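You operate a simulated robot arm through the tools that you are given. There is no shell and no other tool. Be economical: measure what you need, move in short steps, check, and stop when the job is done.

The job below is to be done with a simulated two-armed robot. You get a single attempt, and the scene is never put back.

## Task
Pick up the brown parts carton marked "Relays" from the green mat by the head cradle with one hand, pass it to the other hand and put it on the top of the gear bench. Set down upright: brown parts carton.

It is judged by the outcome, as a careful person would: the job done as asked, and still so three seconds after it is handed in. It fails if anything else is knocked over, pushed out of place, dropped, spilled or broken.

## Robot
Two 7-joint arms with two-finger parallel grippers on one trunk, on a base that drives. Base frame: it is fixed to the floor where the robot stands at the start and does not move with it; the origin is under the middle of the robot, x ahead of it, y to its left, z up. Lengths are in mm, angles in rad, forces in N, time in s.
The left shoulder is at the start at [50, 177, 1104], the right one opposite. With the tool pointing down near the work surface each hand reaches from about 220 to 700 mm from the robot's upright axis, wherever it stands, measured 20 degrees to its own side. Places, roughly: top of the gear bench [-1800, 100, 800]. Payload 3.43 kg a hand.
Tool frame (each hand has its own): the origin (TCP) lies between the finger pads and is the grasp point; the fingertips stand 34 mm ahead of it; z points along the fingers, y is the line along which they close. The gripper opens to 128 mm. The fingers are 24 mm wide and 12 mm thick; the gripper's body (48 by 130 mm) begins 96 mm behind the TCP.
Orientation is told as [roll, pitch, yaw] about the base's x, y, z axes, in that order, counted from this pose: with the fingers straight down and closing along the base's y, the tool's x points along the base's -x, its y along +y and its z along -z.

## Interface
- The arms move only by the tool servo_tool. It takes "left_steps", "right_steps" or both (then of equal length, played together; a hand with none holds still); each is a list of rows, each an object of numbers (a shift or turn left out is 0, a gripper value left out holds the last): "dx", "dy", "dz": the shift along the tool's x, y, z in mm; "rx", "ry", "rz": the turn, a rotation vector about the tool's x, y, z in rad; "hand": the closure, from 0 (fully open) to 1 (shut). In form: [{"dx": .., "dy": .., "dz": .., "rx": .., "ry": .., "rz": .., "hand": ..}, ...]. A call has 1 to 10 rows; each row is the pose to reach, as a shift and turn from the pose commanded when the call began, along the tool's axes at that moment. Rows are played at 5 a second. More than 50 mm and 0.15 rad between two rows, or a gripper value outside its range, and nothing of the call is played. A pose out of reach is approached as far as the arm can. The call stops where the force on the tool passes 40 N (or 10 N more than at its start, if that is more) or the arm is blocked; 0.2 s more then pass. The fingers move at their own pace (about 108 mm/s each) and stop on an object; they squeeze with about 42 N. The grip force told is the motor's: it shows also when the fingers shut on nothing. Time passes only in rows, and 0.2 s behind the last, so rows that repeat a pose let the fingers close. It gives the time, the measured TCP pose, the force on the tool (base axes), the opening and the grip force at its end, in the units of the frame above (readings bear some noise), with the torque about the TCP (base axes, N m) and any sound that the robot's microphone picked up.
- Cameras (640 x 400 px; columns grow to the right, rows downward): "scene" is now at [141.4, 57.9, 1274.4]; the picture's right is [0.44, -0.90, 0.00], its down [-0.53, -0.26, -0.81] and it looks along [0.72, 0.36, -0.59] (base axes); focal length 229 px, centre (320, 200). "left" rides on the left gripper at [76, 11, -160] in its tool frame; the picture's right is [-0.15, 0.99, 0.00], its down [-0.88, -0.13, -0.46] and it looks along [-0.45, -0.07, 0.89] (tool axes); focal length 234 px, centre (320, 200). "right" rides on the right gripper at [76, -11, -160] in its tool frame; the picture's right is [0.15, 0.99, 0.00], its down [-0.88, 0.13, -0.46] and it looks along [-0.45, 0.07, 0.89] (tool axes); focal length 234 px, centre (320, 200). There is no depth. A picture from a camera that has moved, and an enlarged one, comes with that camera's place and axes in the base frame and with its lens. The place of the scene camera against the robot may be out by one fixed shift of up to 25 mm in any direction.
- get_image(camera): a new picture of that camera. No time passes.
- move_column(by): slides the trunk up (or, below 0, down) by that many mm; the arms and the scene camera ride with it, the base frame stays. It gives what a move gives, with no picture.
- drive_base(legs): drives the robot by 1 to 6 legs, each [ahead, turn to the left] in mm and rad, along the robot's own axes; the way and the turn of a leg run together, so that a leg with both is an arc; at most 1500 mm and 3.142 rad a leg. The arms and the cameras ride along, it lands a little off, and it stops where it bumps. It gives what a move gives.
- aim_head(pan, tilt): turns the head with the scene camera to pan (to the left, within 1.396 rad either way) and tilt (down, from -0.506 to 1.204), counted from straight ahead of the robot. It gives what a move gives.
- zoom(camera, box): a new picture of the part [left, top, right, bottom] of that camera's present view, enlarged. No time passes.
- hand_in(): hands the job in; it is judged then, once.

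Work in short steps. Places have to be worked out from the pictures, the camera data and where the tool is seen: move nearer, look again, correct. Check each grasp and each placing, and mend what went wrong. You have 120 turns and 92 pictures in all, those below and enlarged ones among them. Open the grippers and draw the arms clear of the work before you hand the job in, unless the task says otherwise; then end with one line.

The tools are called after "Request:" as name(argument=value, ...) on one line, values as JSON. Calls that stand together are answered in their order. servo_tool: Moves the arms, as the interface text tells. Its arguments: {"type":"object","properties":{"left_steps":{"type":"array","items":{"type":"object","properties":{"dx":{"type":"number"},"dy":{"type":"number"},"dz":{"type":"number"},"rx":{"type":"number"},"ry":{"type":"number"},"rz":{"type":"number"},"hand":{"type":"number"}}}},"right_steps":{"type":"array","items":{"type":"object","properties":{"dx":{"type":"number"},"dy":{"type":"number"},"dz":{"type":"number"},"rx":{"type":"number"},"ry":{"type":"number"},"rz":{"type":"number"},"hand":{"type":"number"}}}}},"required":[]} The other tools are called the same way: move_column (by) slides the trunk up or down; drive_base (legs) drives the base; aim_head (pan, tilt) turns the head that bears the scene camera; get_image (camera) takes a picture; zoom (camera, box) takes an enlarged picture of a part of a camera's view; hand_in () hands the job in.

At the start:

```text
clock: 0.0
left_position: [236.7, 287.0, 1134.9]
left_tcp_rot: [0.0, -0.001, 0.002]
left_force: [0.5, 0.4, -0.9]
left_moment: [-0.04, 0.02, 0.01]
left_width: 128.2
left_grip_force: 0.1
right_position: [372.7, -8.1, 1063.1]
right_tcp_rot: [-0.001, -0.001, 0.001]
right_force: [0.5, -0.5, 0.2]
right_moment: [0.04, -0.01, 0.01]
right_width: 128.0
right_grip_force: 0.0
trunk travel left (down, up): [-275.0, 126.0]
robot x, y, heading: [0.3, -1.5, 0.0]
head pan, tilt: [0.459, 0.63]
```

scene: 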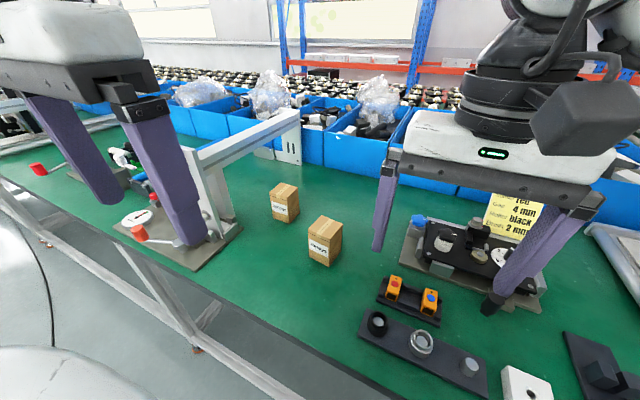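
right: 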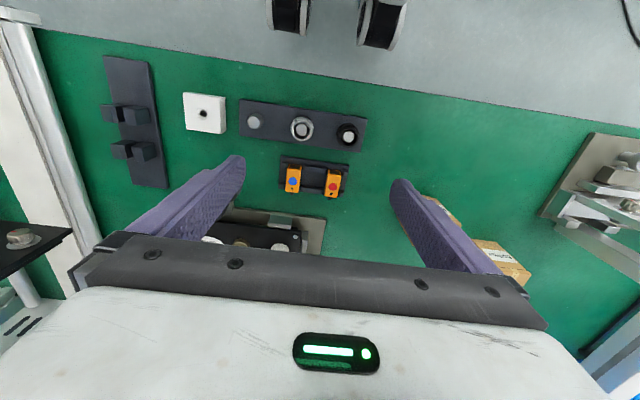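
left: 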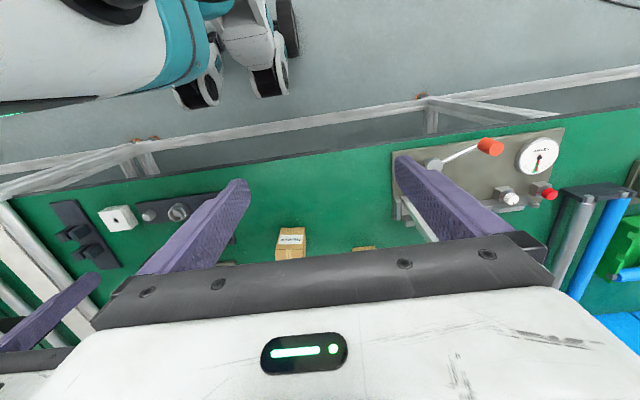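

The picture shows two brown cartons near the head cradle; I need to read both labels before choosing one.

Request:
zoom(camera="scene", box=[250, 170, 360, 280])

Request:
zoom(camera="left", box=[240, 210, 400, 270])

```text
3.64 times, centred on (305, 225) of scene
camera zoom: at [141.4, 57.9, 1274.4], right [0.44, -0.9, 0.0], down [-0.53, -0.26, -0.81], along [0.72, 0.36, -0.59], focal length 832 px, centre (374, 109)
```

zoom: 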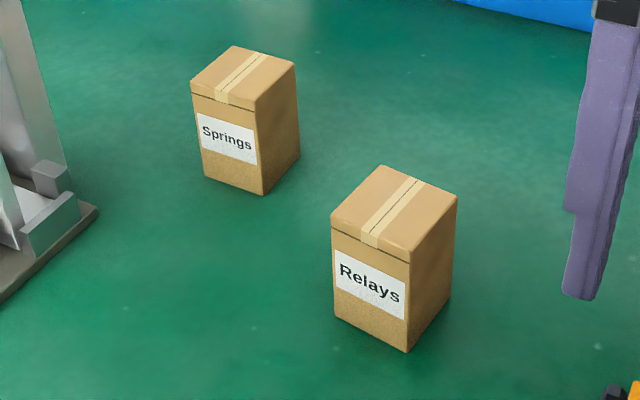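

```text
4.00 times, centred on (320, 240) of left
camera zoom: at [161.5, 299.0, 1294.5], right [0.15, 0.99, 0.0], down [0.88, -0.13, 0.46], along [0.45, -0.07, -0.89], focal length 937 px, centre (320, 40)
```

zoom: 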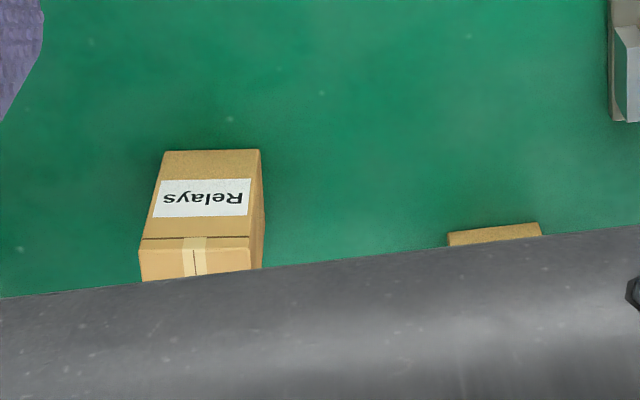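

The near carton is "Relays". From both views it is about 58 x 60 x 79 mm, centred near (485, 188), with a yaw of about -0.1 rad. I'll hover the left hand over it and shift the right hand aside.

Request:
servo_tool(left_steps=[{"dx": -35, "dy": -14, "dz": 14}, {"dx": -70, "dy": -28, "dz": 28}, {"dx": -106, "dy": -42, "dz": 40}, {"dx": -142, "dy": -57, "dz": 54}, {"dx": -178, "dy": -71, "dz": 68}, {"dx": -213, "dy": -85, "dz": 80}, {"dx": -248, "dy": -99, "dz": 95}, {"dx": -248, "dy": -99, "dz": 95}], right_steps=[{"dy": -35}, {"dy": -70}, {"dy": -105}, {"dy": -140}, {"dy": -160}, {"dy": -160}, {"dy": -160}, {"dy": -160}])

Request:
get_image(camera="left")

Request:
get_image(camera="scene")

```text
clock: 1.8
left_position: [485.9, 186.7, 1041.1]
left_tcp_rot: [-0.001, 0.002, -0.001]
left_force: [0.0, 0.3, -0.4]
left_moment: [-0.02, 0.04, 0.01]
left_width: 128.1
left_grip_force: 0.0
right_position: [370.0, -167.4, 1063.4]
right_tcp_rot: [0.001, 0.001, 0.0]
right_force: [0.3, 0.3, -0.7]
right_moment: [0.0, 0.03, 0.02]
right_width: 128.0
right_grip_force: 0.2
trunk travel left (down, up): [-275.0, 126.0]
robot x, y, heading: [-0.3, 2.7, 0.0]
head pan, tilt: [0.459, 0.63]
```

```text
86 pictures are left
camera left: at [409.2, 199.9, 1201.8], right [0.15, 0.99, 0.0], down [0.88, -0.13, 0.46], along [0.45, -0.07, -0.89], focal length 234 px, centre (320, 200)
```

left: 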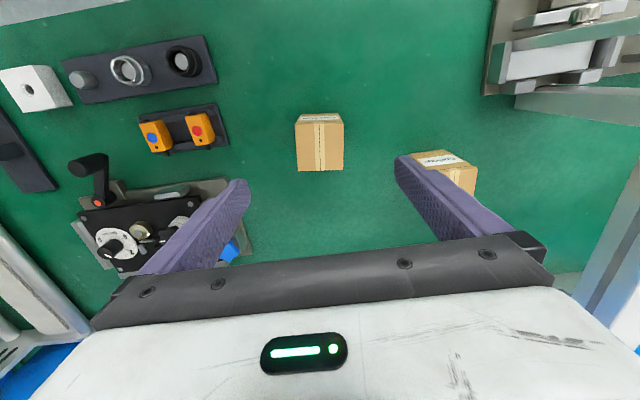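

```text
85 pictures are left
camera scene: at [141.1, 57.9, 1274.5], right [0.44, -0.9, 0.0], down [-0.53, -0.26, -0.81], along [0.72, 0.36, -0.59], focal length 229 px, centre (320, 200)
```

scene: 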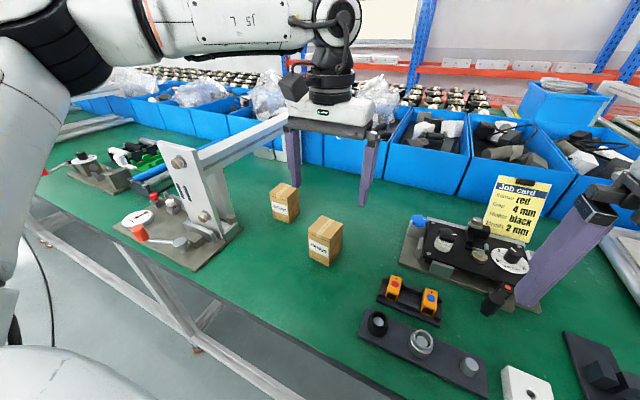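

The carton top centre works out at (481, 188) with a yaw of about -0.13 and a top at z≈919. I'll align the hand, narrow the gripper to about 96 mm to stay clear of "Springs", go partway down and look.

Request:
servo_tool(left_steps=[{"dx": 2, "dy": 0, "rz": 0.07, "hand": 0.25}, {"dx": 5, "dy": 1, "rz": 0.13, "hand": 0.25}, {"dx": 5, "dy": 1, "dz": 30, "rz": 0.13}, {"dx": 5, "dy": 1, "dz": 60, "rz": 0.13}, {"dx": 5, "dy": 1, "dz": 75, "rz": 0.13}, {"dx": 5, "dy": 1, "dz": 75, "rz": 0.13}])

Request:
get_image(camera="left")

Request:
zoom(camera="scene", box=[240, 100, 420, 280])

```text
clock: 3.2
left_position: [480.8, 188.9, 966.8]
left_tcp_rot: [0.0, 0.0, -0.131]
left_force: [-0.4, 0.2, -0.1]
left_moment: [0.0, -0.01, 0.01]
left_width: 95.7
left_grip_force: 0.1
right_position: [369.9, -166.4, 1062.6]
right_tcp_rot: [0.001, 0.0, 0.001]
right_force: [0.4, 0.0, -0.5]
right_moment: [0.01, -0.01, 0.01]
right_width: 127.9
right_grip_force: 0.2
trunk travel left (down, up): [-275.0, 126.0]
robot x, y, heading: [-2.5, -2.2, 0.0]
head pan, tilt: [0.459, 0.63]
```

```text
84 pictures are left
camera left: at [407.1, 211.6, 1126.2], right [0.27, 0.96, 0.0], down [0.86, -0.24, 0.46], along [0.44, -0.13, -0.89], focal length 234 px, centre (320, 200)
```

left: 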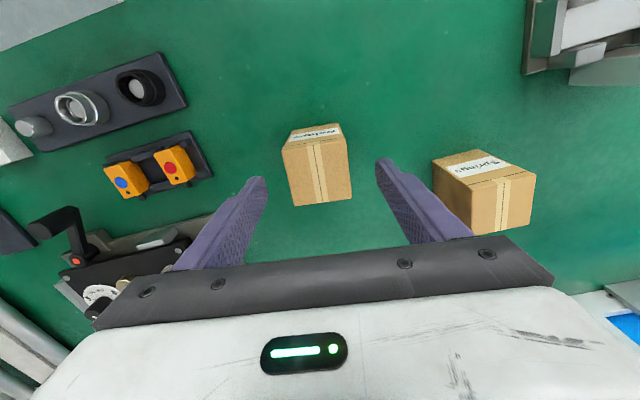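

```text
2.22 times, centred on (330, 190) of scene
camera zoom: at [141.4, 57.9, 1274.4], right [0.44, -0.9, 0.0], down [-0.53, -0.26, -0.81], along [0.72, 0.36, -0.59], focal length 508 px, centre (298, 222)
```

zoom: 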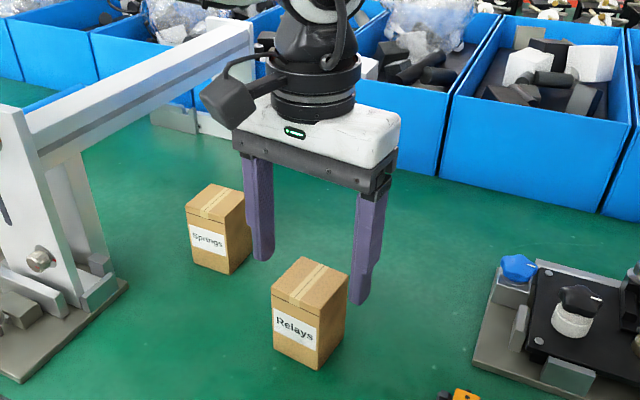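

The recomputed centre is (483, 187) with a yaw of -0.12, which agrees with the hand. I'll descend to z≈912 and close.

Request:
servo_tool(left_steps=[{"dx": -1, "dy": -1, "dz": 28}, {"dx": -1, "dy": -1, "dz": 54}, {"dx": -1, "dy": -1, "dz": 54, "hand": 0.7}, {"dx": -1, "dy": -1, "dz": 54, "hand": 0.7}, {"dx": -1, "dy": -1, "dz": 54, "hand": 0.7}])

Request:
get_image(camera="left")

Request:
zoom(camera="scene", box=[240, 100, 420, 280])

```text
clock: 4.4
left_position: [482.2, 189.4, 912.2]
left_tcp_rot: [0.001, -0.001, -0.131]
left_force: [0.3, 0.2, -0.8]
left_moment: [0.0, -0.04, -0.02]
left_width: 55.5
left_grip_force: 41.5
right_position: [371.3, -166.6, 1063.0]
right_tcp_rot: [-0.001, 0.0, 0.001]
right_force: [0.2, -0.5, -0.4]
right_moment: [0.0, 0.02, -0.04]
right_width: 127.7
right_grip_force: 0.1
trunk travel left (down, up): [-275.0, 126.0]
robot x, y, heading: [-2.1, -1.2, 0.0]
head pan, tilt: [0.459, 0.63]
```

```text
82 pictures are left
camera left: at [408.7, 210.6, 1072.3], right [0.27, 0.96, 0.0], down [0.86, -0.24, 0.46], along [0.44, -0.12, -0.89], focal length 234 px, centre (320, 200)
```

left: 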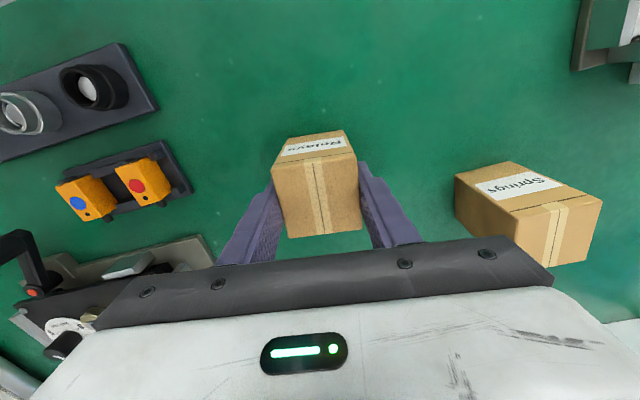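

```text
2.22 times, centred on (330, 190) of scene
camera zoom: at [141.5, 57.9, 1274.4], right [0.44, -0.9, 0.0], down [-0.53, -0.26, -0.81], along [0.72, 0.36, -0.59], focal length 508 px, centre (298, 222)
```

zoom: 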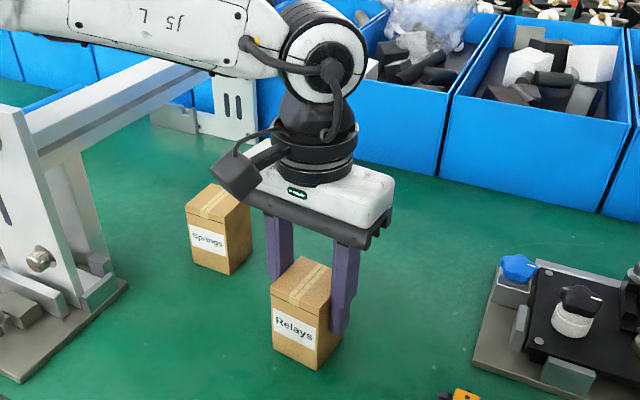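

The grip is firm at 55.5 mm. I'll lift straight up.

Request:
servo_tool(left_steps=[{"dz": -25}, {"dz": -60}, {"dz": -100}, {"dz": -145}, {"dz": -190}, {"dz": -220}, {"dz": -220}])

Request:
get_image(camera="scene")

```text
clock: 6.0
left_position: [473.4, 196.9, 1126.4]
left_tcp_rot: [0.0, -0.001, -0.127]
left_force: [-0.7, 0.3, -2.1]
left_moment: [-0.02, 0.0, -0.02]
left_width: 55.7
left_grip_force: 42.4
left hand out of reach, approached as far as the arm can: row 6, 7
right_position: [372.0, -165.9, 1062.9]
right_tcp_rot: [-0.001, 0.0, 0.0]
right_force: [1.0, 0.8, -0.3]
right_moment: [0.01, 0.02, -0.02]
right_width: 127.8
right_grip_force: 0.0
trunk travel left (down, up): [-275.0, 126.0]
robot x, y, heading: [2.2, -3.1, 0.001]
head pan, tilt: [0.459, 0.63]
```

```text
80 pictures are left
camera scene: at [141.7, 58.0, 1274.4], right [0.44, -0.9, 0.0], down [-0.53, -0.26, -0.81], along [0.72, 0.36, -0.59], focal length 229 px, centre (320, 200)
```

scene: 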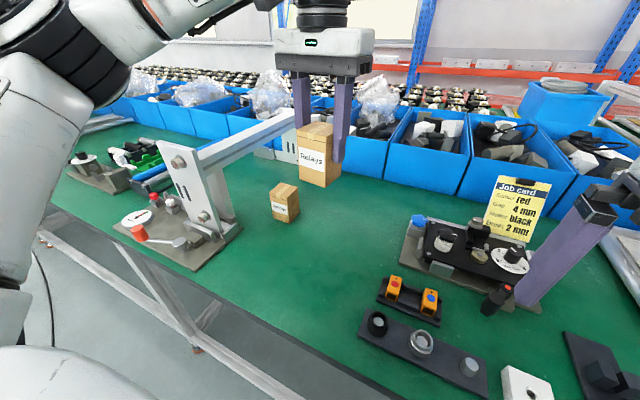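

The carton is lifted. I'll back away from the work table so the handover happens in free space.

Request:
drive_base(legs=[[-450, 0]])

Request:
servo_tool(left_steps=[{"dx": 15, "dy": -30, "dz": 10, "rz": -0.06}, {"dx": 30, "dy": -60, "dz": 20, "rz": -0.127}, {"dx": 45, "dy": -90, "dz": 30, "rz": -0.127}, {"dx": 60, "dy": -110, "dz": 40, "rz": -0.127}, {"dx": 60, "dy": -110, "dz": 40, "rz": -0.127}], right_steps=[{"dy": -30, "rz": -0.14}, {"dy": -60, "rz": -0.28}, {"dy": -90, "rz": -0.42}, {"dy": -110, "rz": -0.56}, {"dy": -110, "rz": -0.7}])

```text
clock: 8.7
left_position: [16.5, 201.3, 1126.1]
left_tcp_rot: [-0.001, 0.0, -0.109]
left_force: [0.3, -0.4, -2.0]
left_moment: [-0.02, 0.02, -0.01]
left_width: 55.9
left_grip_force: 42.3
right_position: [-78.9, -163.1, 1061.7]
right_tcp_rot: [0.0, 0.0, 0.023]
right_force: [-0.1, -0.8, 0.0]
right_moment: [0.02, -0.02, 0.04]
right_width: 127.7
right_grip_force: 0.1
trunk travel left (down, up): [-275.0, 126.0]
robot x, y, heading: [-453.3, -8.6, 0.021]
head pan, tilt: [0.459, 0.63]
```

```text
clock: 9.9
left_position: [-62.2, 127.8, 1072.9]
left_tcp_rot: [-0.001, -0.001, 0.02]
left_force: [0.3, 0.1, -2.3]
left_moment: [0.03, 0.02, 0.06]
left_width: 55.8
left_grip_force: 42.0
left hand out of reach, approached as far as the arm can: row 1, 2, 3, 4, 5
right_position: [-74.6, -273.4, 1061.5]
right_tcp_rot: [0.001, 0.0, 0.721]
right_force: [0.5, 0.6, 0.2]
right_moment: [0.0, 0.05, -0.03]
right_width: 128.0
right_grip_force: 0.0
trunk travel left (down, up): [-275.0, 126.0]
robot x, y, heading: [-449.8, -2.0, 0.019]
head pan, tilt: [0.459, 0.63]
```

I'll lower both hands into a more comfortable height and finish yawing the right hand to about 90°.

Request:
servo_tool(left_steps=[{"dz": 30}, {"dz": 60}, {"dz": 90}, {"dz": 110}, {"dz": 110}, {"dz": 110}, {"dz": 110}], right_steps=[{"dz": 25, "rz": -0.14}, {"dz": 50, "rz": -0.28}, {"dz": 75, "rz": -0.42}, {"dz": 100, "rz": -0.56}, {"dz": 100, "rz": -0.7}, {"dz": 100, "rz": -0.84}, {"dz": 100, "rz": -0.84}])

```text
clock: 11.5
left_position: [-62.2, 125.4, 963.1]
left_tcp_rot: [0.001, 0.0, 0.017]
left_force: [0.4, -0.7, -1.8]
left_moment: [-0.02, -0.04, 0.02]
left_width: 55.5
left_grip_force: 42.5
right_position: [-196.2, -199.2, 979.6]
right_tcp_rot: [-0.001, -0.001, 1.561]
right_force: [-0.5, 0.1, -0.2]
right_moment: [0.02, 0.01, -0.02]
right_width: 128.3
right_grip_force: 0.0
right hand out of reach, approached as far as the arm can: row 2, 3, 4, 5, 6, 7
trunk travel left (down, up): [-275.0, 126.0]
robot x, y, heading: [-449.1, -2.9, 0.02]
head pan, tilt: [0.459, 0.63]
```

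The right hand is now yawed to about 90°. I'll tilt it 45° so its fingers point left and down, moving slightly right for room.

Request:
servo_tool(right_steps=[{"ry": -0.13}, {"ry": -0.26, "dx": 10}, {"ry": -0.39, "dx": 20}, {"ry": -0.52, "dx": 30}, {"ry": -0.65, "dx": 40}, {"ry": -0.785, "dx": 50}, {"ry": -0.785, "dx": 50}])

Request:
aim_head(pan=0.0, tilt=0.75)

Request:
get_image(camera="scene")

```text
clock: 13.1
left_position: [-63.6, 126.0, 963.3]
left_tcp_rot: [0.002, -0.003, 0.016]
left_force: [0.1, 0.0, -1.1]
left_moment: [-0.01, 0.0, 0.03]
left_width: 55.6
left_grip_force: 41.7
right_position: [-236.1, -185.3, 1059.5]
right_tcp_rot: [-0.002, -0.784, 1.556]
right_force: [16.9, 2.5, -13.2]
right_moment: [-0.25, -1.02, -0.55]
right_width: 118.1
right_grip_force: 0.1
right hand out of reach, approached as far as the arm can: row 1, 2, 3, 4, 5, 6, 7
trunk travel left (down, up): [-275.0, 126.0]
robot x, y, heading: [-453.7, -9.7, 0.021]
head pan, tilt: [0.459, 0.63]
```

```text
clock: 14.0
left_position: [-64.3, 125.7, 963.7]
left_tcp_rot: [0.001, 0.002, 0.016]
left_force: [0.1, -0.2, -1.9]
left_moment: [-0.01, 0.02, -0.01]
left_width: 55.5
left_grip_force: 41.9
right_position: [-236.3, -184.8, 1060.6]
right_tcp_rot: [0.001, -0.785, 1.557]
right_force: [18.6, -6.8, -5.7]
right_moment: [-0.26, -0.65, 0.09]
right_width: 117.8
right_grip_force: 0.0
trunk travel left (down, up): [-275.0, 126.0]
robot x, y, heading: [-456.0, -3.8, 0.021]
head pan, tilt: [0.0, 0.75]
```

```text
79 pictures are left
camera scene: at [-307.2, 17.8, 1264.2], right [0.02, -1.0, 0.0], down [-0.68, -0.01, -0.73], along [0.73, 0.02, -0.68], focal length 229 px, centre (320, 200)
```

scene: 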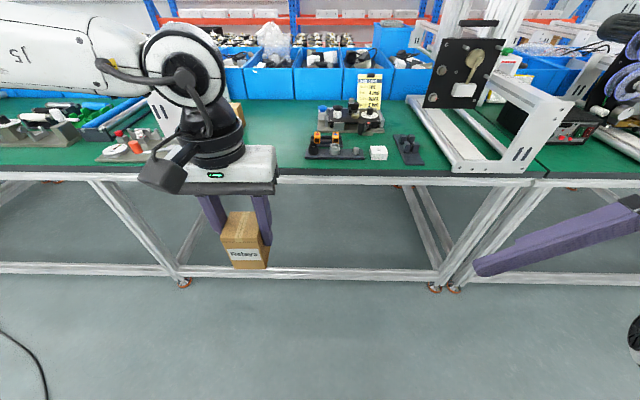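

The right hand was pushed against the robot's own body, so that orientation is bad for its arm. I'll swing its yaw back to about 45° keeping the tilt, so it points forward-left. The left hand will later yaw -45° to match.

Request:
servo_tool(right_steps=[{"rx": 0.0925, "rz": 0.0925}, {"rx": 0.185, "rz": 0.185}, {"rx": 0.2775, "rz": 0.2775}, {"rx": 0.37, "rz": 0.37}, {"rx": 0.4625, "rz": 0.4625}, {"rx": 0.555, "rz": 0.555}, {"rx": 0.555, "rz": 0.555}])

Request:
get_image(camera="scene")

```text
clock: 15.6
left_position: [-63.1, 124.9, 963.3]
left_tcp_rot: [0.0, -0.001, 0.018]
left_force: [1.3, -0.5, -0.9]
left_moment: [0.0, -0.01, -0.01]
left_width: 55.6
left_grip_force: 41.8
right_position: [-201.2, -212.1, 1132.3]
right_tcp_rot: [0.003, -0.781, 0.775]
right_force: [0.3, -0.3, 0.0]
right_moment: [0.01, 0.03, -0.03]
right_width: 128.1
right_grip_force: 0.0
right hand out of reach, approached as far as the arm can: row 1, 2, 3, 4, 5, 6, 7
trunk travel left (down, up): [-275.0, 126.0]
robot x, y, heading: [-452.0, -9.2, 0.023]
head pan, tilt: [0.0, 0.75]
```

```text
78 pictures are left
camera scene: at [-307.0, 17.5, 1264.1], right [0.02, -1.0, 0.0], down [-0.68, -0.01, -0.73], along [0.73, 0.02, -0.68], focal length 229 px, centre (320, 200)
```

scene: 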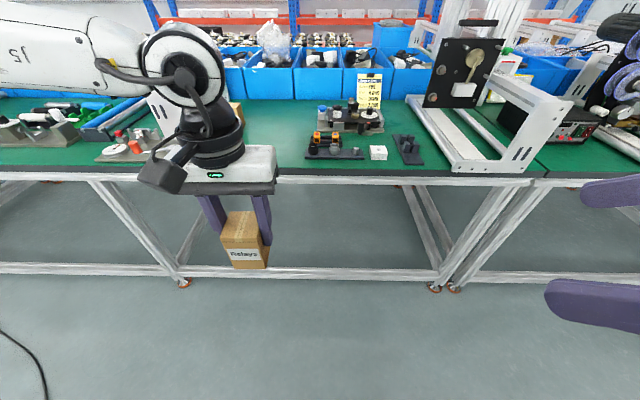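

The right hand is free of contact now. I'll test moving it forward about 100 mm.

Request:
servo_tool(right_steps=[{"dx": -17, "dy": -23, "dz": 17}, {"dx": -34, "dy": -46, "dz": 34}, {"dx": -50, "dy": -70, "dz": 50}, {"dx": -50, "dy": -70, "dz": 50}])

```text
clock: 16.6
left_position: [-63.5, 125.4, 963.5]
left_tcp_rot: [-0.002, 0.001, 0.017]
left_force: [-0.7, 0.3, -1.6]
left_moment: [0.02, 0.04, 0.02]
left_width: 55.7
left_grip_force: 42.0
right_position: [-103.1, -210.4, 1133.4]
right_tcp_rot: [0.001, -0.786, 0.778]
right_force: [-0.2, 0.4, -0.3]
right_moment: [0.0, -0.01, 0.0]
right_width: 127.9
right_grip_force: 0.0
trunk travel left (down, up): [-275.0, 126.0]
robot x, y, heading: [-455.8, -4.7, 0.025]
head pan, tilt: [0.0, 0.75]
```

That pose is reachable. Now I'll yaw the left hand, with the carton, to about -0.79 and move it slightly toward the middle.

Request:
servo_tool(left_steps=[{"rz": 0.14, "dy": -10}, {"rz": 0.28, "dy": -20}, {"rz": 0.42, "dy": -30}, {"rz": 0.56, "dy": -40}, {"rz": 0.7, "dy": -50}, {"rz": 0.81, "dy": -50}, {"rz": 0.81, "dy": -50}])

Request:
get_image(camera="scene")

```text
clock: 18.2
left_position: [-91.5, 103.8, 962.7]
left_tcp_rot: [-0.001, -0.001, -0.795]
left_force: [0.3, -0.4, -1.6]
left_moment: [0.0, 0.04, 0.0]
left_width: 55.6
left_grip_force: 41.9
left hand out of reach, approached as far as the arm can: row 2, 3, 4, 5, 6, 7
right_position: [-102.5, -209.8, 1131.8]
right_tcp_rot: [0.0, -0.786, 0.774]
right_force: [0.2, 0.4, 0.6]
right_moment: [0.0, 0.01, -0.01]
right_width: 127.9
right_grip_force: 0.0
trunk travel left (down, up): [-275.0, 126.0]
robot x, y, heading: [-452.1, -5.3, 0.017]
head pan, tilt: [0.0, 0.75]
```

```text
77 pictures are left
camera scene: at [-306.9, 17.8, 1264.1], right [0.02, -1.0, 0.0], down [-0.68, -0.01, -0.73], along [0.73, 0.02, -0.68], focal length 229 px, centre (320, 200)
```

scene: 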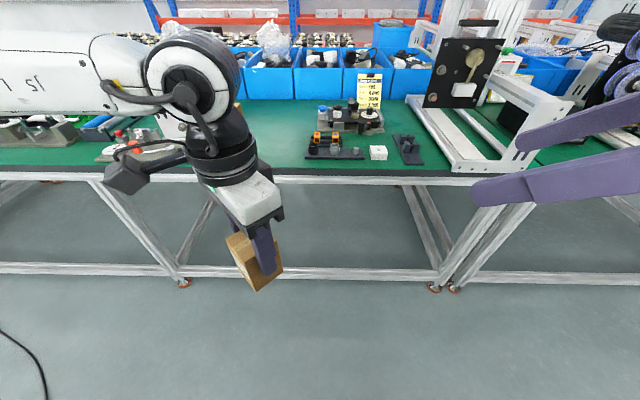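

To give the right arm room, I'll extend the left hand forward and left by about (110, 50) before the right hand approaches.

Request:
servo_tool(left_steps=[{"dx": -14, "dy": 38}, {"dx": -28, "dy": 76}, {"dx": -41, "dy": 113}, {"dx": -41, "dy": 113}])

```text
clock: 19.2
left_position: [17.8, 156.0, 964.2]
left_tcp_rot: [0.002, -0.002, -0.792]
left_force: [-0.3, 0.4, -0.5]
left_moment: [0.03, 0.0, -0.01]
left_width: 55.7
left_grip_force: 42.2
right_position: [-103.2, -210.1, 1132.2]
right_tcp_rot: [0.002, -0.784, 0.778]
right_force: [0.0, 0.0, -0.2]
right_moment: [0.02, 0.01, 0.01]
right_width: 127.7
right_grip_force: 0.0
trunk travel left (down, up): [-275.0, 126.0]
robot x, y, heading: [-454.1, -3.6, 0.023]
head pan, tilt: [0.0, 0.75]
```

The box is at about (18, 156), and I want to grip it at z≈930. I'll move the right hand to a pregrasp 200 mm back along its approach axis.

Request:
servo_tool(right_steps=[{"dx": -17, "dy": 29, "dz": 31}, {"dx": -33, "dy": 58, "dz": 62}, {"dx": -50, "dy": 87, "dz": 93}, {"dx": -67, "dy": 117, "dz": 124}, {"dx": -83, "dy": 146, "dz": 155}, {"dx": -100, "dy": 175, "dz": 186}, {"dx": -100, "dy": 175, "dz": 186}])

Request:
get_image(camera="right")

Request:
get_image(camera="scene")

```text
clock: 20.8
left_position: [16.8, 154.5, 963.8]
left_tcp_rot: [0.0, -0.003, -0.792]
left_force: [-0.3, 1.0, -1.3]
left_moment: [0.02, 0.01, 0.02]
left_width: 55.7
left_grip_force: 41.9
right_position: [-80.4, 55.1, 1068.1]
right_tcp_rot: [0.001, -0.785, 0.777]
right_force: [-0.1, 0.2, 0.0]
right_moment: [-0.01, 0.02, 0.02]
right_width: 128.0
right_grip_force: 0.1
trunk travel left (down, up): [-275.0, 126.0]
robot x, y, heading: [-453.2, -7.5, 0.021]
head pan, tilt: [0.0, 0.75]
```

```text
76 pictures are left
camera right: at [-192.9, -69.4, 1128.2], right [-0.77, 0.63, -0.1], down [0.12, 0.3, 0.94], along [0.63, 0.71, -0.31], focal length 234 px, centre (320, 200)
```

right: 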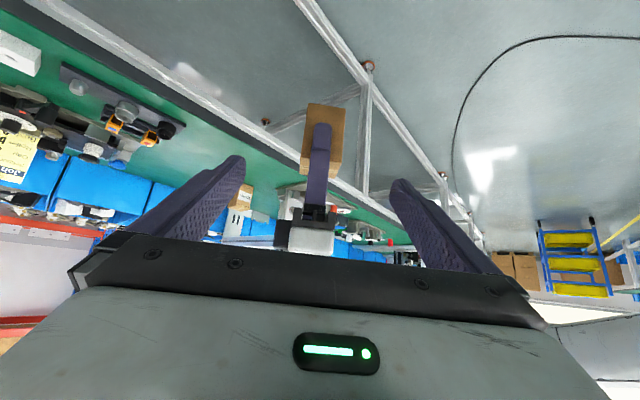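

```text
75 pictures are left
camera scene: at [-307.2, 17.5, 1264.1], right [0.02, -1.0, 0.0], down [-0.68, -0.01, -0.73], along [0.73, 0.02, -0.68], focal length 229 px, centre (320, 200)
```

scene: 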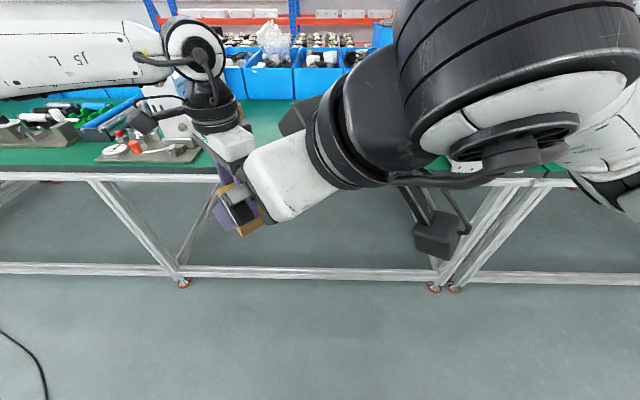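

Alignment is good, with the box centred between the right fingers. I'll advance 140 mm along the approach axis and check.

Request:
servo_tool(right_steps=[{"dx": 0, "dy": 2, "dz": 35}, {"dx": 0, "dy": 3, "dz": 70}, {"dx": 0, "dy": 3, "dz": 105}, {"dx": -1, "dy": 3, "dz": 140}, {"dx": -1, "dy": 3, "dz": 140}])

Request:
get_image(camera="right")

Request:
get_image(camera="left")

```text
clock: 22.0
left_position: [16.8, 155.7, 962.7]
left_tcp_rot: [-0.002, -0.002, -0.793]
left_force: [-0.3, 0.1, -1.9]
left_moment: [-0.02, 0.0, -0.02]
left_width: 55.7
left_grip_force: 42.1
right_position: [-9.7, 129.2, 971.9]
right_tcp_rot: [0.001, -0.786, 0.777]
right_force: [0.4, -0.6, -1.0]
right_moment: [0.0, 0.01, 0.0]
right_width: 127.9
right_grip_force: 0.1
trunk travel left (down, up): [-275.0, 126.0]
robot x, y, heading: [-453.5, -7.3, 0.021]
head pan, tilt: [0.0, 0.75]
```

```text
74 pictures are left
camera right: at [-122.4, 6.8, 1030.7], right [-0.77, 0.63, -0.1], down [0.12, 0.3, 0.94], along [0.63, 0.71, -0.31], focal length 234 px, centre (320, 200)
```

right: 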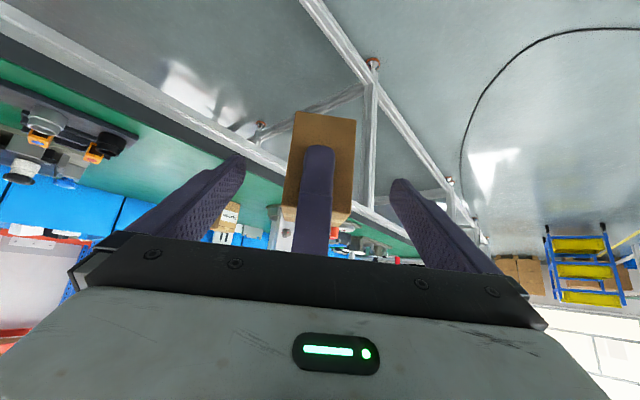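

```text
73 pictures are left
camera left: at [-27.8, 217.8, 1123.1], right [0.81, 0.59, 0.0], down [0.53, -0.72, 0.46], along [0.27, -0.37, -0.89], focal length 234 px, centre (320, 200)
```

left: 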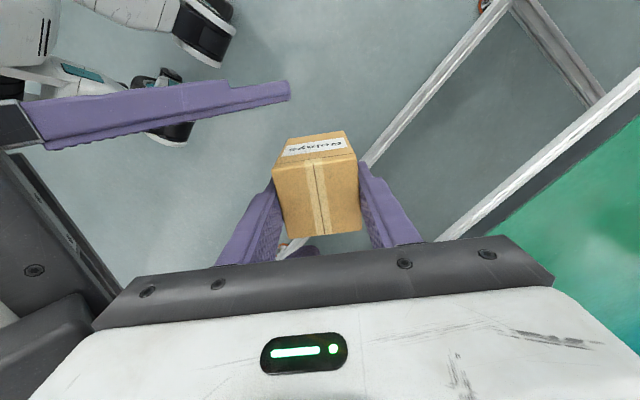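

I'll advance a further 46 mm, stopping short to keep the right palm clear of the left finger. Then I'll close.

Request:
servo_tool(right_steps=[{"dx": 2, "dz": 23}, {"dx": 5, "dz": 46}, {"dx": 5, "dz": 46, "hand": 0.3}, {"dx": 5, "dz": 46, "hand": 0.75}, {"dx": 5, "dz": 46, "hand": 0.75}, {"dx": 5, "dz": 46, "hand": 0.75}])

Request:
get_image(camera="right")

Request:
get_image(camera="left")

```text
clock: 23.4
left_position: [18.0, 154.8, 963.8]
left_tcp_rot: [-0.003, -0.003, -0.793]
left_force: [3.6, -5.8, -0.9]
left_moment: [0.12, 0.31, 0.3]
left_width: 55.5
left_grip_force: 42.4
right_position: [9.7, 148.2, 937.4]
right_tcp_rot: [0.003, -0.785, 0.778]
right_force: [-2.2, 7.4, 0.0]
right_moment: [-0.31, -0.36, -0.23]
right_width: 55.4
right_grip_force: 42.1
trunk travel left (down, up): [-275.0, 126.0]
robot x, y, heading: [-454.3, -3.1, 0.027]
head pan, tilt: [0.0, 0.75]
```

```text
72 pictures are left
camera right: at [-102.6, 23.8, 996.4], right [-0.77, 0.63, -0.1], down [0.12, 0.3, 0.94], along [0.63, 0.71, -0.31], focal length 234 px, centre (320, 200)
```

right: 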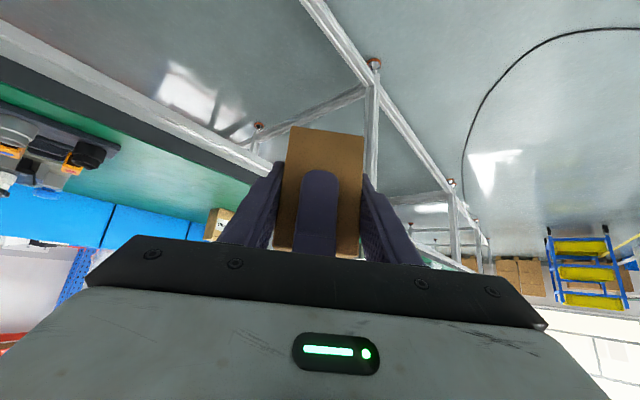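

```text
71 pictures are left
camera left: at [-27.8, 217.6, 1123.2], right [0.81, 0.59, 0.0], down [0.52, -0.72, 0.46], along [0.27, -0.37, -0.89], focal length 234 px, centre (320, 200)
```

left: 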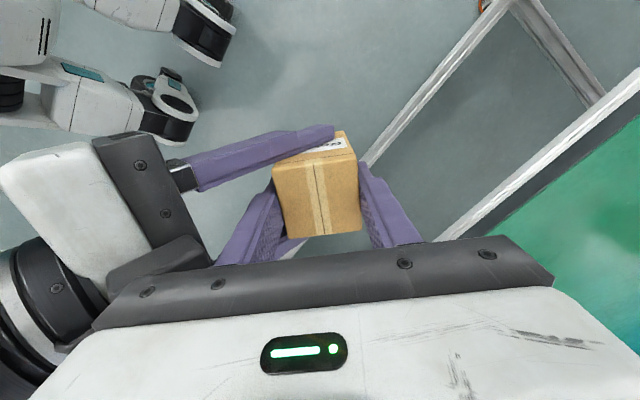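

Both hands hold the carton. I'll open the left just slightly to about 67 mm, because the right palm is near, and rise straight up.

Request:
servo_tool(left_steps=[{"hand": 0.48}, {"hand": 0.48}, {"dz": -25, "hand": 0.48}, {"dz": -55, "hand": 0.48}, {"dz": -90, "hand": 0.48}, {"dz": -120, "hand": 0.48}])

Request:
get_image(camera="right")

Request:
get_image(camera="left")

```text
clock: 24.8
left_position: [11.3, 171.5, 1072.1]
left_tcp_rot: [-0.001, -0.003, -0.788]
left_force: [-0.4, -0.8, -0.9]
left_moment: [-0.01, 0.01, -0.01]
left_width: 66.6
left_grip_force: 0.0
left hand out of reach, approached as far as the arm can: row 4, 5, 6
right_position: [8.4, 148.6, 936.5]
right_tcp_rot: [0.0, -0.784, 0.776]
right_force: [0.2, 0.1, -0.5]
right_moment: [-0.02, 0.01, 0.01]
right_width: 55.7
right_grip_force: 42.0
trunk travel left (down, up): [-275.0, 126.0]
robot x, y, heading: [-454.4, -2.5, 0.021]
head pan, tilt: [0.0, 0.75]
```

```text
70 pictures are left
camera right: at [-102.2, 23.4, 996.4], right [-0.77, 0.63, -0.1], down [0.12, 0.3, 0.94], along [0.63, 0.71, -0.31], focal length 234 px, centre (320, 200)
```

right: 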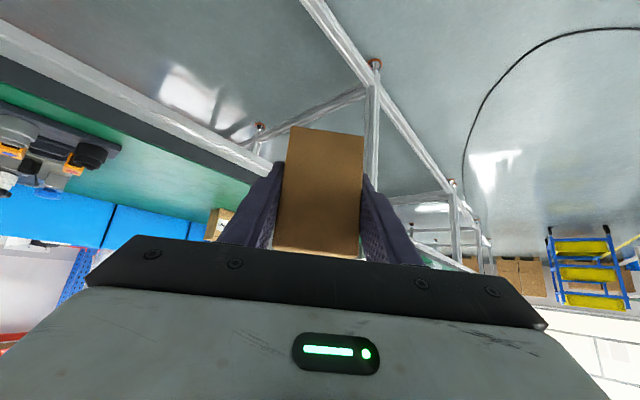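

```text
69 pictures are left
camera left: at [-34.3, 233.7, 1232.2], right [0.81, 0.59, 0.0], down [0.53, -0.72, 0.46], along [0.27, -0.37, -0.89], focal length 234 px, centre (320, 200)
```

left: 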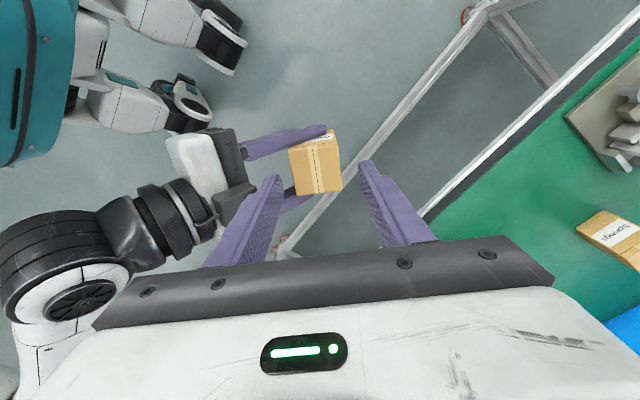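

The right hand holds the carton alone. I'll move the left hand up and aside, then pull the right back toward the middle.

Request:
servo_tool(left_steps=[{"dx": 35, "dy": 10}, {"dx": 70, "dy": 20}, {"dx": 105, "dy": 30}, {"dx": 142, "dy": 41}, {"dx": 142, "dy": 41}])

Request:
servo_tool(right_steps=[{"dx": -5, "dy": -20, "dz": -30}, {"dx": -10, "dy": -45, "dz": -65}, {"dx": -10, "dy": -70, "dz": -100}, {"dx": -10, "dy": -95, "dz": -130}, {"dx": -10, "dy": -110, "dz": -140}, {"dx": -10, "dy": -110, "dz": -140}])

Request:
get_image(camera="scene")

```text
clock: 26.0
left_position: [-67.8, 286.9, 1074.4]
left_tcp_rot: [0.004, 0.003, -0.791]
left_force: [-0.2, 0.8, 0.5]
left_moment: [-0.01, -0.01, -0.01]
left_width: 66.5
left_grip_force: 0.0
left hand out of reach, approached as far as the arm can: row 4, 5
right_position: [9.2, 147.1, 936.4]
right_tcp_rot: [0.001, -0.786, 0.773]
right_force: [0.4, -0.3, 0.1]
right_moment: [-0.03, 0.02, 0.02]
right_width: 55.7
right_grip_force: 42.2
trunk travel left (down, up): [-275.0, 126.0]
robot x, y, heading: [-451.0, -4.9, 0.018]
head pan, tilt: [0.0, 0.75]
```

```text
clock: 27.4
left_position: [-66.7, 286.0, 1074.2]
left_tcp_rot: [0.001, 0.0, -0.789]
left_force: [-0.4, 1.0, 0.1]
left_moment: [0.0, -0.01, -0.02]
left_width: 66.4
left_grip_force: 0.1
right_position: [19.5, 2.2, 1043.4]
right_tcp_rot: [0.0, -0.786, 0.775]
right_force: [-1.1, -0.5, -1.1]
right_moment: [0.01, 0.03, 0.01]
right_width: 55.6
right_grip_force: 42.0
trunk travel left (down, up): [-275.0, 126.0]
robot x, y, heading: [-451.3, -3.6, 0.019]
head pan, tilt: [0.0, 0.75]
```

```text
68 pictures are left
camera scene: at [-307.2, 17.7, 1264.1], right [0.02, -1.0, 0.0], down [-0.68, -0.01, -0.73], along [0.73, 0.02, -0.68], focal length 229 px, centre (320, 200)
```

scene: 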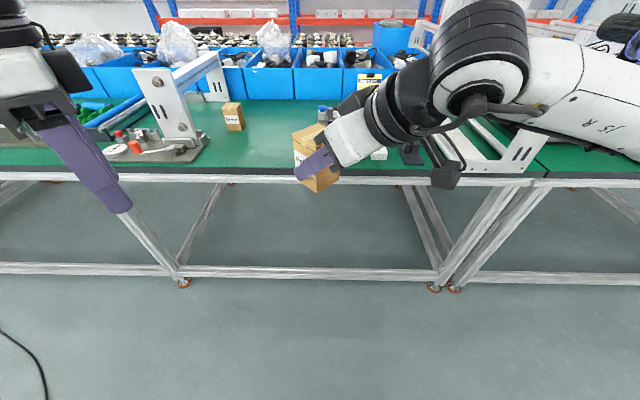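

Carton secure. I'll turn halfway (90° left) and look with the head raised and panned left to view the gear bench.

Request:
drive_base(legs=[[0, 1.57]])

Request:
aim_head(pan=1.2, tilt=0.4)

Request:
get_image(camera="scene")

```text
clock: 31.6
left_position: [-739.7, 384.0, 1073.5]
left_tcp_rot: [0.0, 0.0, 0.771]
left_force: [0.4, 0.1, 0.7]
left_moment: [-0.02, 0.0, 0.01]
left_width: 66.2
left_grip_force: 0.0
right_position: [-454.9, 468.6, 1043.5]
right_tcp_rot: [0.001, -0.785, 2.335]
right_force: [-0.4, -0.2, -1.4]
right_moment: [-0.05, 0.02, -0.01]
right_width: 55.7
right_grip_force: 42.0
trunk travel left (down, up): [-275.0, 126.0]
robot x, y, heading: [-455.7, -6.6, 1.579]
head pan, tilt: [0.0, 0.75]
```

```text
clock: 33.0
left_position: [-740.0, 384.4, 1072.6]
left_tcp_rot: [0.0, 0.002, 0.77]
left_force: [-1.5, 0.4, -0.2]
left_moment: [-0.01, 0.01, 0.0]
left_width: 66.7
left_grip_force: 0.2
right_position: [-455.2, 468.3, 1043.6]
right_tcp_rot: [-0.002, -0.785, 2.335]
right_force: [-0.2, 0.1, -1.0]
right_moment: [-0.03, 0.0, -0.01]
right_width: 55.6
right_grip_force: 42.3
trunk travel left (down, up): [-275.0, 126.0]
robot x, y, heading: [-452.6, -5.1, 1.578]
head pan, tilt: [1.201, 0.4]
```

```text
67 pictures are left
camera scene: at [-547.5, 117.2, 1295.2], right [0.35, 0.94, 0.0], down [0.36, -0.14, -0.92], along [-0.86, 0.33, -0.39], focal length 229 px, centre (320, 200)
```

scene: 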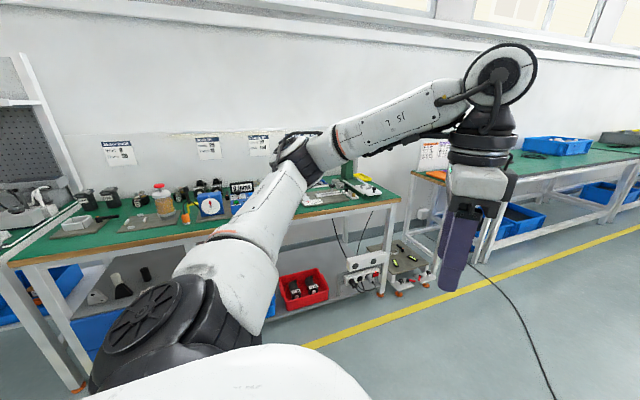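

The gear bench has items at its back. I'll complete the turn and look straight at it.

Request:
drive_base(legs=[[0, 1.56]])

Request:
aim_head(pan=0.0, tilt=0.5)

Request:
get_image(camera="scene")

```text
clock: 37.3
left_position: [-840.1, -293.2, 1073.2]
left_tcp_rot: [0.002, -0.001, 2.346]
left_force: [0.6, 0.3, 0.6]
left_moment: [-0.04, 0.01, 0.01]
left_width: 66.6
left_grip_force: 0.2
right_position: [-925.5, -8.7, 1043.1]
right_tcp_rot: [0.0, -0.786, -2.373]
right_force: [-0.3, -0.6, -1.8]
right_moment: [0.02, 0.0, -0.01]
right_width: 55.5
right_grip_force: 42.0
trunk travel left (down, up): [-275.0, 126.0]
robot x, y, heading: [-447.1, -4.4, -3.128]
head pan, tilt: [1.201, 0.4]
```

```text
clock: 38.7
left_position: [-840.2, -294.8, 1073.1]
left_tcp_rot: [0.002, 0.001, 2.345]
left_force: [0.3, 1.3, -0.1]
left_moment: [0.0, 0.03, -0.04]
left_width: 66.7
left_grip_force: 0.1
right_position: [-926.6, -8.5, 1042.2]
right_tcp_rot: [-0.001, -0.785, -2.373]
right_force: [-0.7, -0.2, -1.8]
right_moment: [0.01, -0.02, -0.01]
right_width: 55.4
right_grip_force: 42.1
trunk travel left (down, up): [-275.0, 126.0]
robot x, y, heading: [-455.2, -5.7, -3.123]
head pan, tilt: [0.0, 0.499]
```

```text
66 pictures are left
camera scene: at [-621.2, 12.1, 1286.1], right [-0.01, 1.0, 0.0], down [0.48, 0.01, -0.88], along [-0.88, -0.01, -0.48], focal length 229 px, centre (320, 200)
```

scene: 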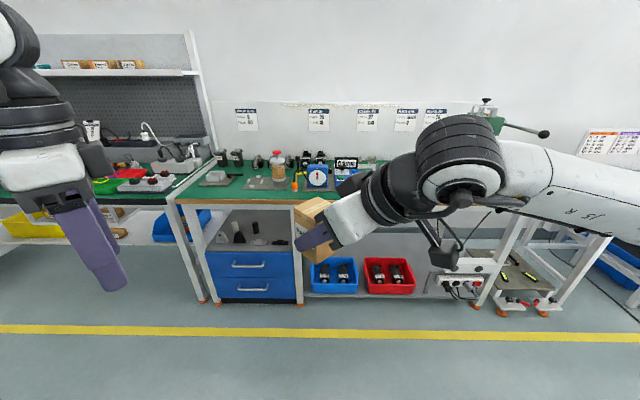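

The bench front edge is near x≈-1485, with y from about -615 to 830 and top at about 800. I'll drive 400 mm closer and look at its surface for a free spot.

Request:
drive_base(legs=[[400, -0.02]])

Request:
aim_head(pan=0.0, tilt=0.65)

Request:
get_image(camera="scene")

Request:
get_image(camera="left")

```text
clock: 41.2
left_position: [-1257.1, -280.5, 1073.6]
left_tcp_rot: [-0.001, 0.0, 2.313]
left_force: [-0.6, 0.6, -0.7]
left_moment: [0.01, -0.01, -0.01]
left_width: 66.7
left_grip_force: 0.0
right_position: [-1334.4, 7.4, 1042.7]
right_tcp_rot: [0.001, -0.785, -2.406]
right_force: [-0.1, -0.3, -1.7]
right_moment: [0.0, -0.04, 0.0]
right_width: 55.7
right_grip_force: 41.9
trunk travel left (down, up): [-275.0, 126.0]
robot x, y, heading: [-860.4, -3.2, 3.122]
head pan, tilt: [0.0, 0.499]
```

```text
clock: 41.9
left_position: [-1257.7, -280.5, 1074.4]
left_tcp_rot: [0.001, -0.001, 2.314]
left_force: [-0.4, 0.5, -0.2]
left_moment: [0.0, -0.03, -0.01]
left_width: 66.7
left_grip_force: 0.1
right_position: [-1333.5, 8.3, 1042.6]
right_tcp_rot: [-0.001, -0.785, -2.406]
right_force: [0.5, -0.7, -1.7]
right_moment: [0.04, -0.02, -0.02]
right_width: 55.9
right_grip_force: 41.7
trunk travel left (down, up): [-275.0, 126.0]
robot x, y, heading: [-856.6, -4.7, 3.124]
head pan, tilt: [0.0, 0.649]
```

```text
65 pictures are left
camera scene: at [-1024.6, 17.8, 1272.8], right [0.02, 1.0, 0.0], down [0.6, -0.01, -0.8], along [-0.8, 0.01, -0.6], focal length 229 px, centre (320, 200)
```

scene: 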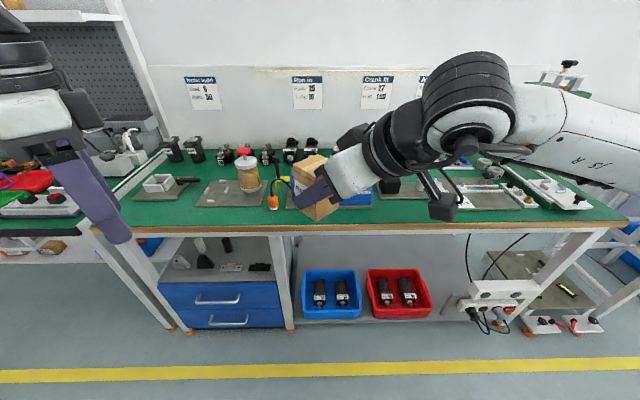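

```text
64 pictures are left
camera left: at [-1214.2, -343.4, 1233.8], right [-0.83, -0.56, 0.0], down [-0.5, 0.74, 0.46], along [-0.26, 0.38, -0.89], focal length 234 px, centre (320, 200)
```

left: 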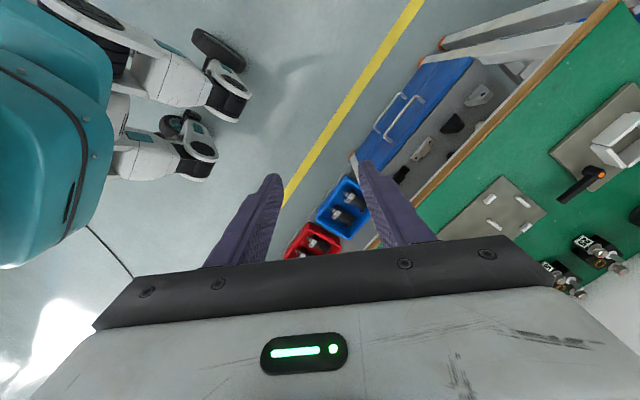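

The front strip of the bench seems about 100 mm deep and free. I'll zoom in for the best free spot.

Request:
zoom(camera="scene", box=[100, 130, 360, 250])

Request:
zoom(camera="scene", box=[340, 130, 630, 250])

```text
2.46 times, centred on (230, 190) of scene
camera zoom: at [-1024.6, 17.8, 1272.8], right [0.02, 1.0, 0.0], down [0.6, -0.01, -0.8], along [-0.8, 0.01, -0.6], focal length 563 px, centre (542, 225)
```

zoom: 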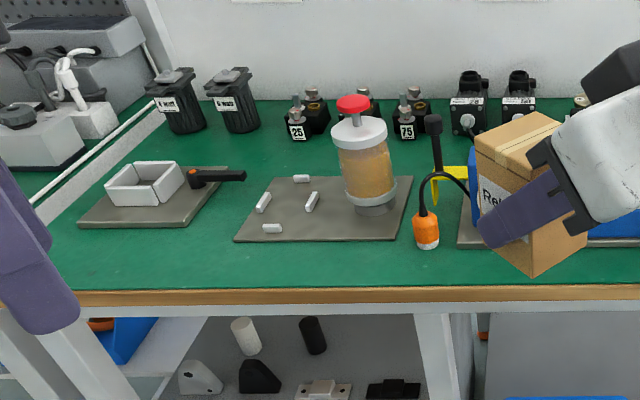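

```text
2.21 times, centred on (485, 190) of scene
camera zoom: at [-1024.6, 17.8, 1272.8], right [0.02, 1.0, 0.0], down [0.6, -0.01, -0.8], along [-0.8, 0.01, -0.6], focal length 505 px, centre (-44, 222)
```

zoom: 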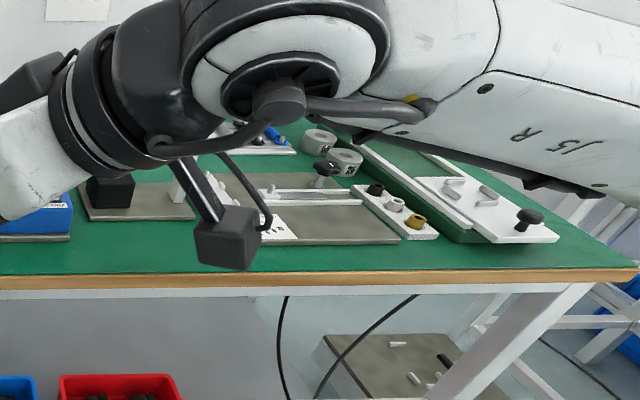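

The front strip by y≈235–300, in front of the third plate, is about 126 mm deep and free, and it suits the right arm. I'll swing the right hand to point straight at the bench and shift it to y≈265.

Request:
servo_tool(right_steps=[{"dx": 20, "dy": -32, "dz": -20, "rx": 0.0867, "rz": 0.0867}, {"dx": 41, "dy": -63, "dz": -41, "rx": 0.1733, "rz": 0.1733}, {"dx": 61, "dy": -95, "dz": -61, "rx": 0.26, "rz": 0.26}, {"dx": 81, "dy": -127, "dz": -81, "rx": 0.3467, "rz": 0.3467}, {"dx": 102, "dy": -158, "dz": -102, "rx": 0.4333, "rz": 0.4333}, {"dx": 122, "dy": -190, "dz": -122, "rx": 0.52, "rz": 0.52}, {"dx": 122, "dy": -190, "dz": -122, "rx": 0.52, "rz": 0.52}])

Request:
aim_head(pan=-0.3, tilt=0.7)

Request:
get_image(camera="scene")

Request:
get_image(camera="right")

```text
clock: 43.5
left_position: [-1256.8, -281.0, 1073.4]
left_tcp_rot: [0.002, 0.002, 2.313]
left_force: [-0.1, -1.2, 1.5]
left_moment: [-0.02, 0.0, -0.02]
left_width: 66.3
left_grip_force: 0.2
right_position: [-1332.8, 266.4, 1042.4]
right_tcp_rot: [0.0, -0.786, -3.143]
right_force: [-0.7, 0.2, -2.4]
right_moment: [-0.03, -0.01, 0.02]
right_width: 55.8
right_grip_force: 42.1
trunk travel left (down, up): [-275.0, 126.0]
robot x, y, heading: [-860.7, -3.7, 3.124]
head pan, tilt: [0.0, 0.649]
```

```text
clock: 44.3
left_position: [-1258.3, -281.3, 1072.9]
left_tcp_rot: [0.001, -0.001, 2.313]
left_force: [0.5, 0.1, 0.4]
left_moment: [0.01, 0.02, -0.05]
left_width: 66.7
left_grip_force: 0.1
right_position: [-1332.3, 267.0, 1042.6]
right_tcp_rot: [0.0, -0.787, -3.141]
right_force: [0.2, -0.6, -2.3]
right_moment: [-0.02, -0.02, 0.0]
right_width: 55.4
right_grip_force: 41.6
trunk travel left (down, up): [-275.0, 126.0]
robot x, y, heading: [-859.0, -4.9, 3.121]
head pan, tilt: [-0.3, 0.7]
```

```text
61 pictures are left
camera scene: at [-1018.6, 42.8, 1268.4], right [0.31, 0.95, 0.0], down [0.61, -0.2, -0.76], along [-0.73, 0.24, -0.64], focal length 229 px, centre (320, 200)
```

scene: 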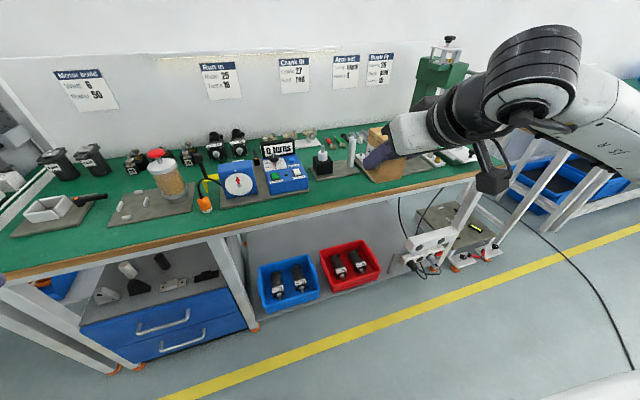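

```text
60 pictures are left
camera right: at [-1167.1, 277.8, 1102.8], right [0.11, -0.99, -0.1], down [-0.3, -0.13, 0.94], along [-0.95, -0.07, -0.31], focal length 234 px, centre (320, 200)
```

right: 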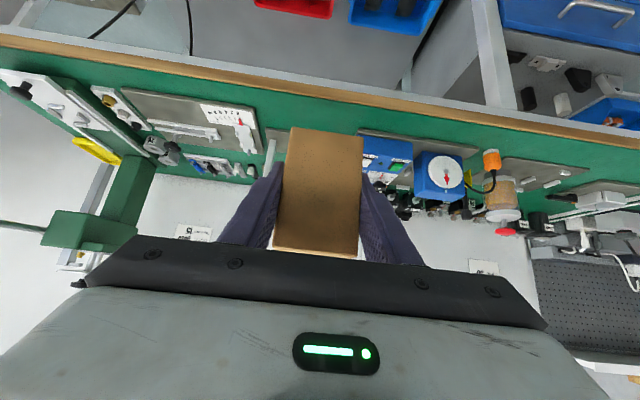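

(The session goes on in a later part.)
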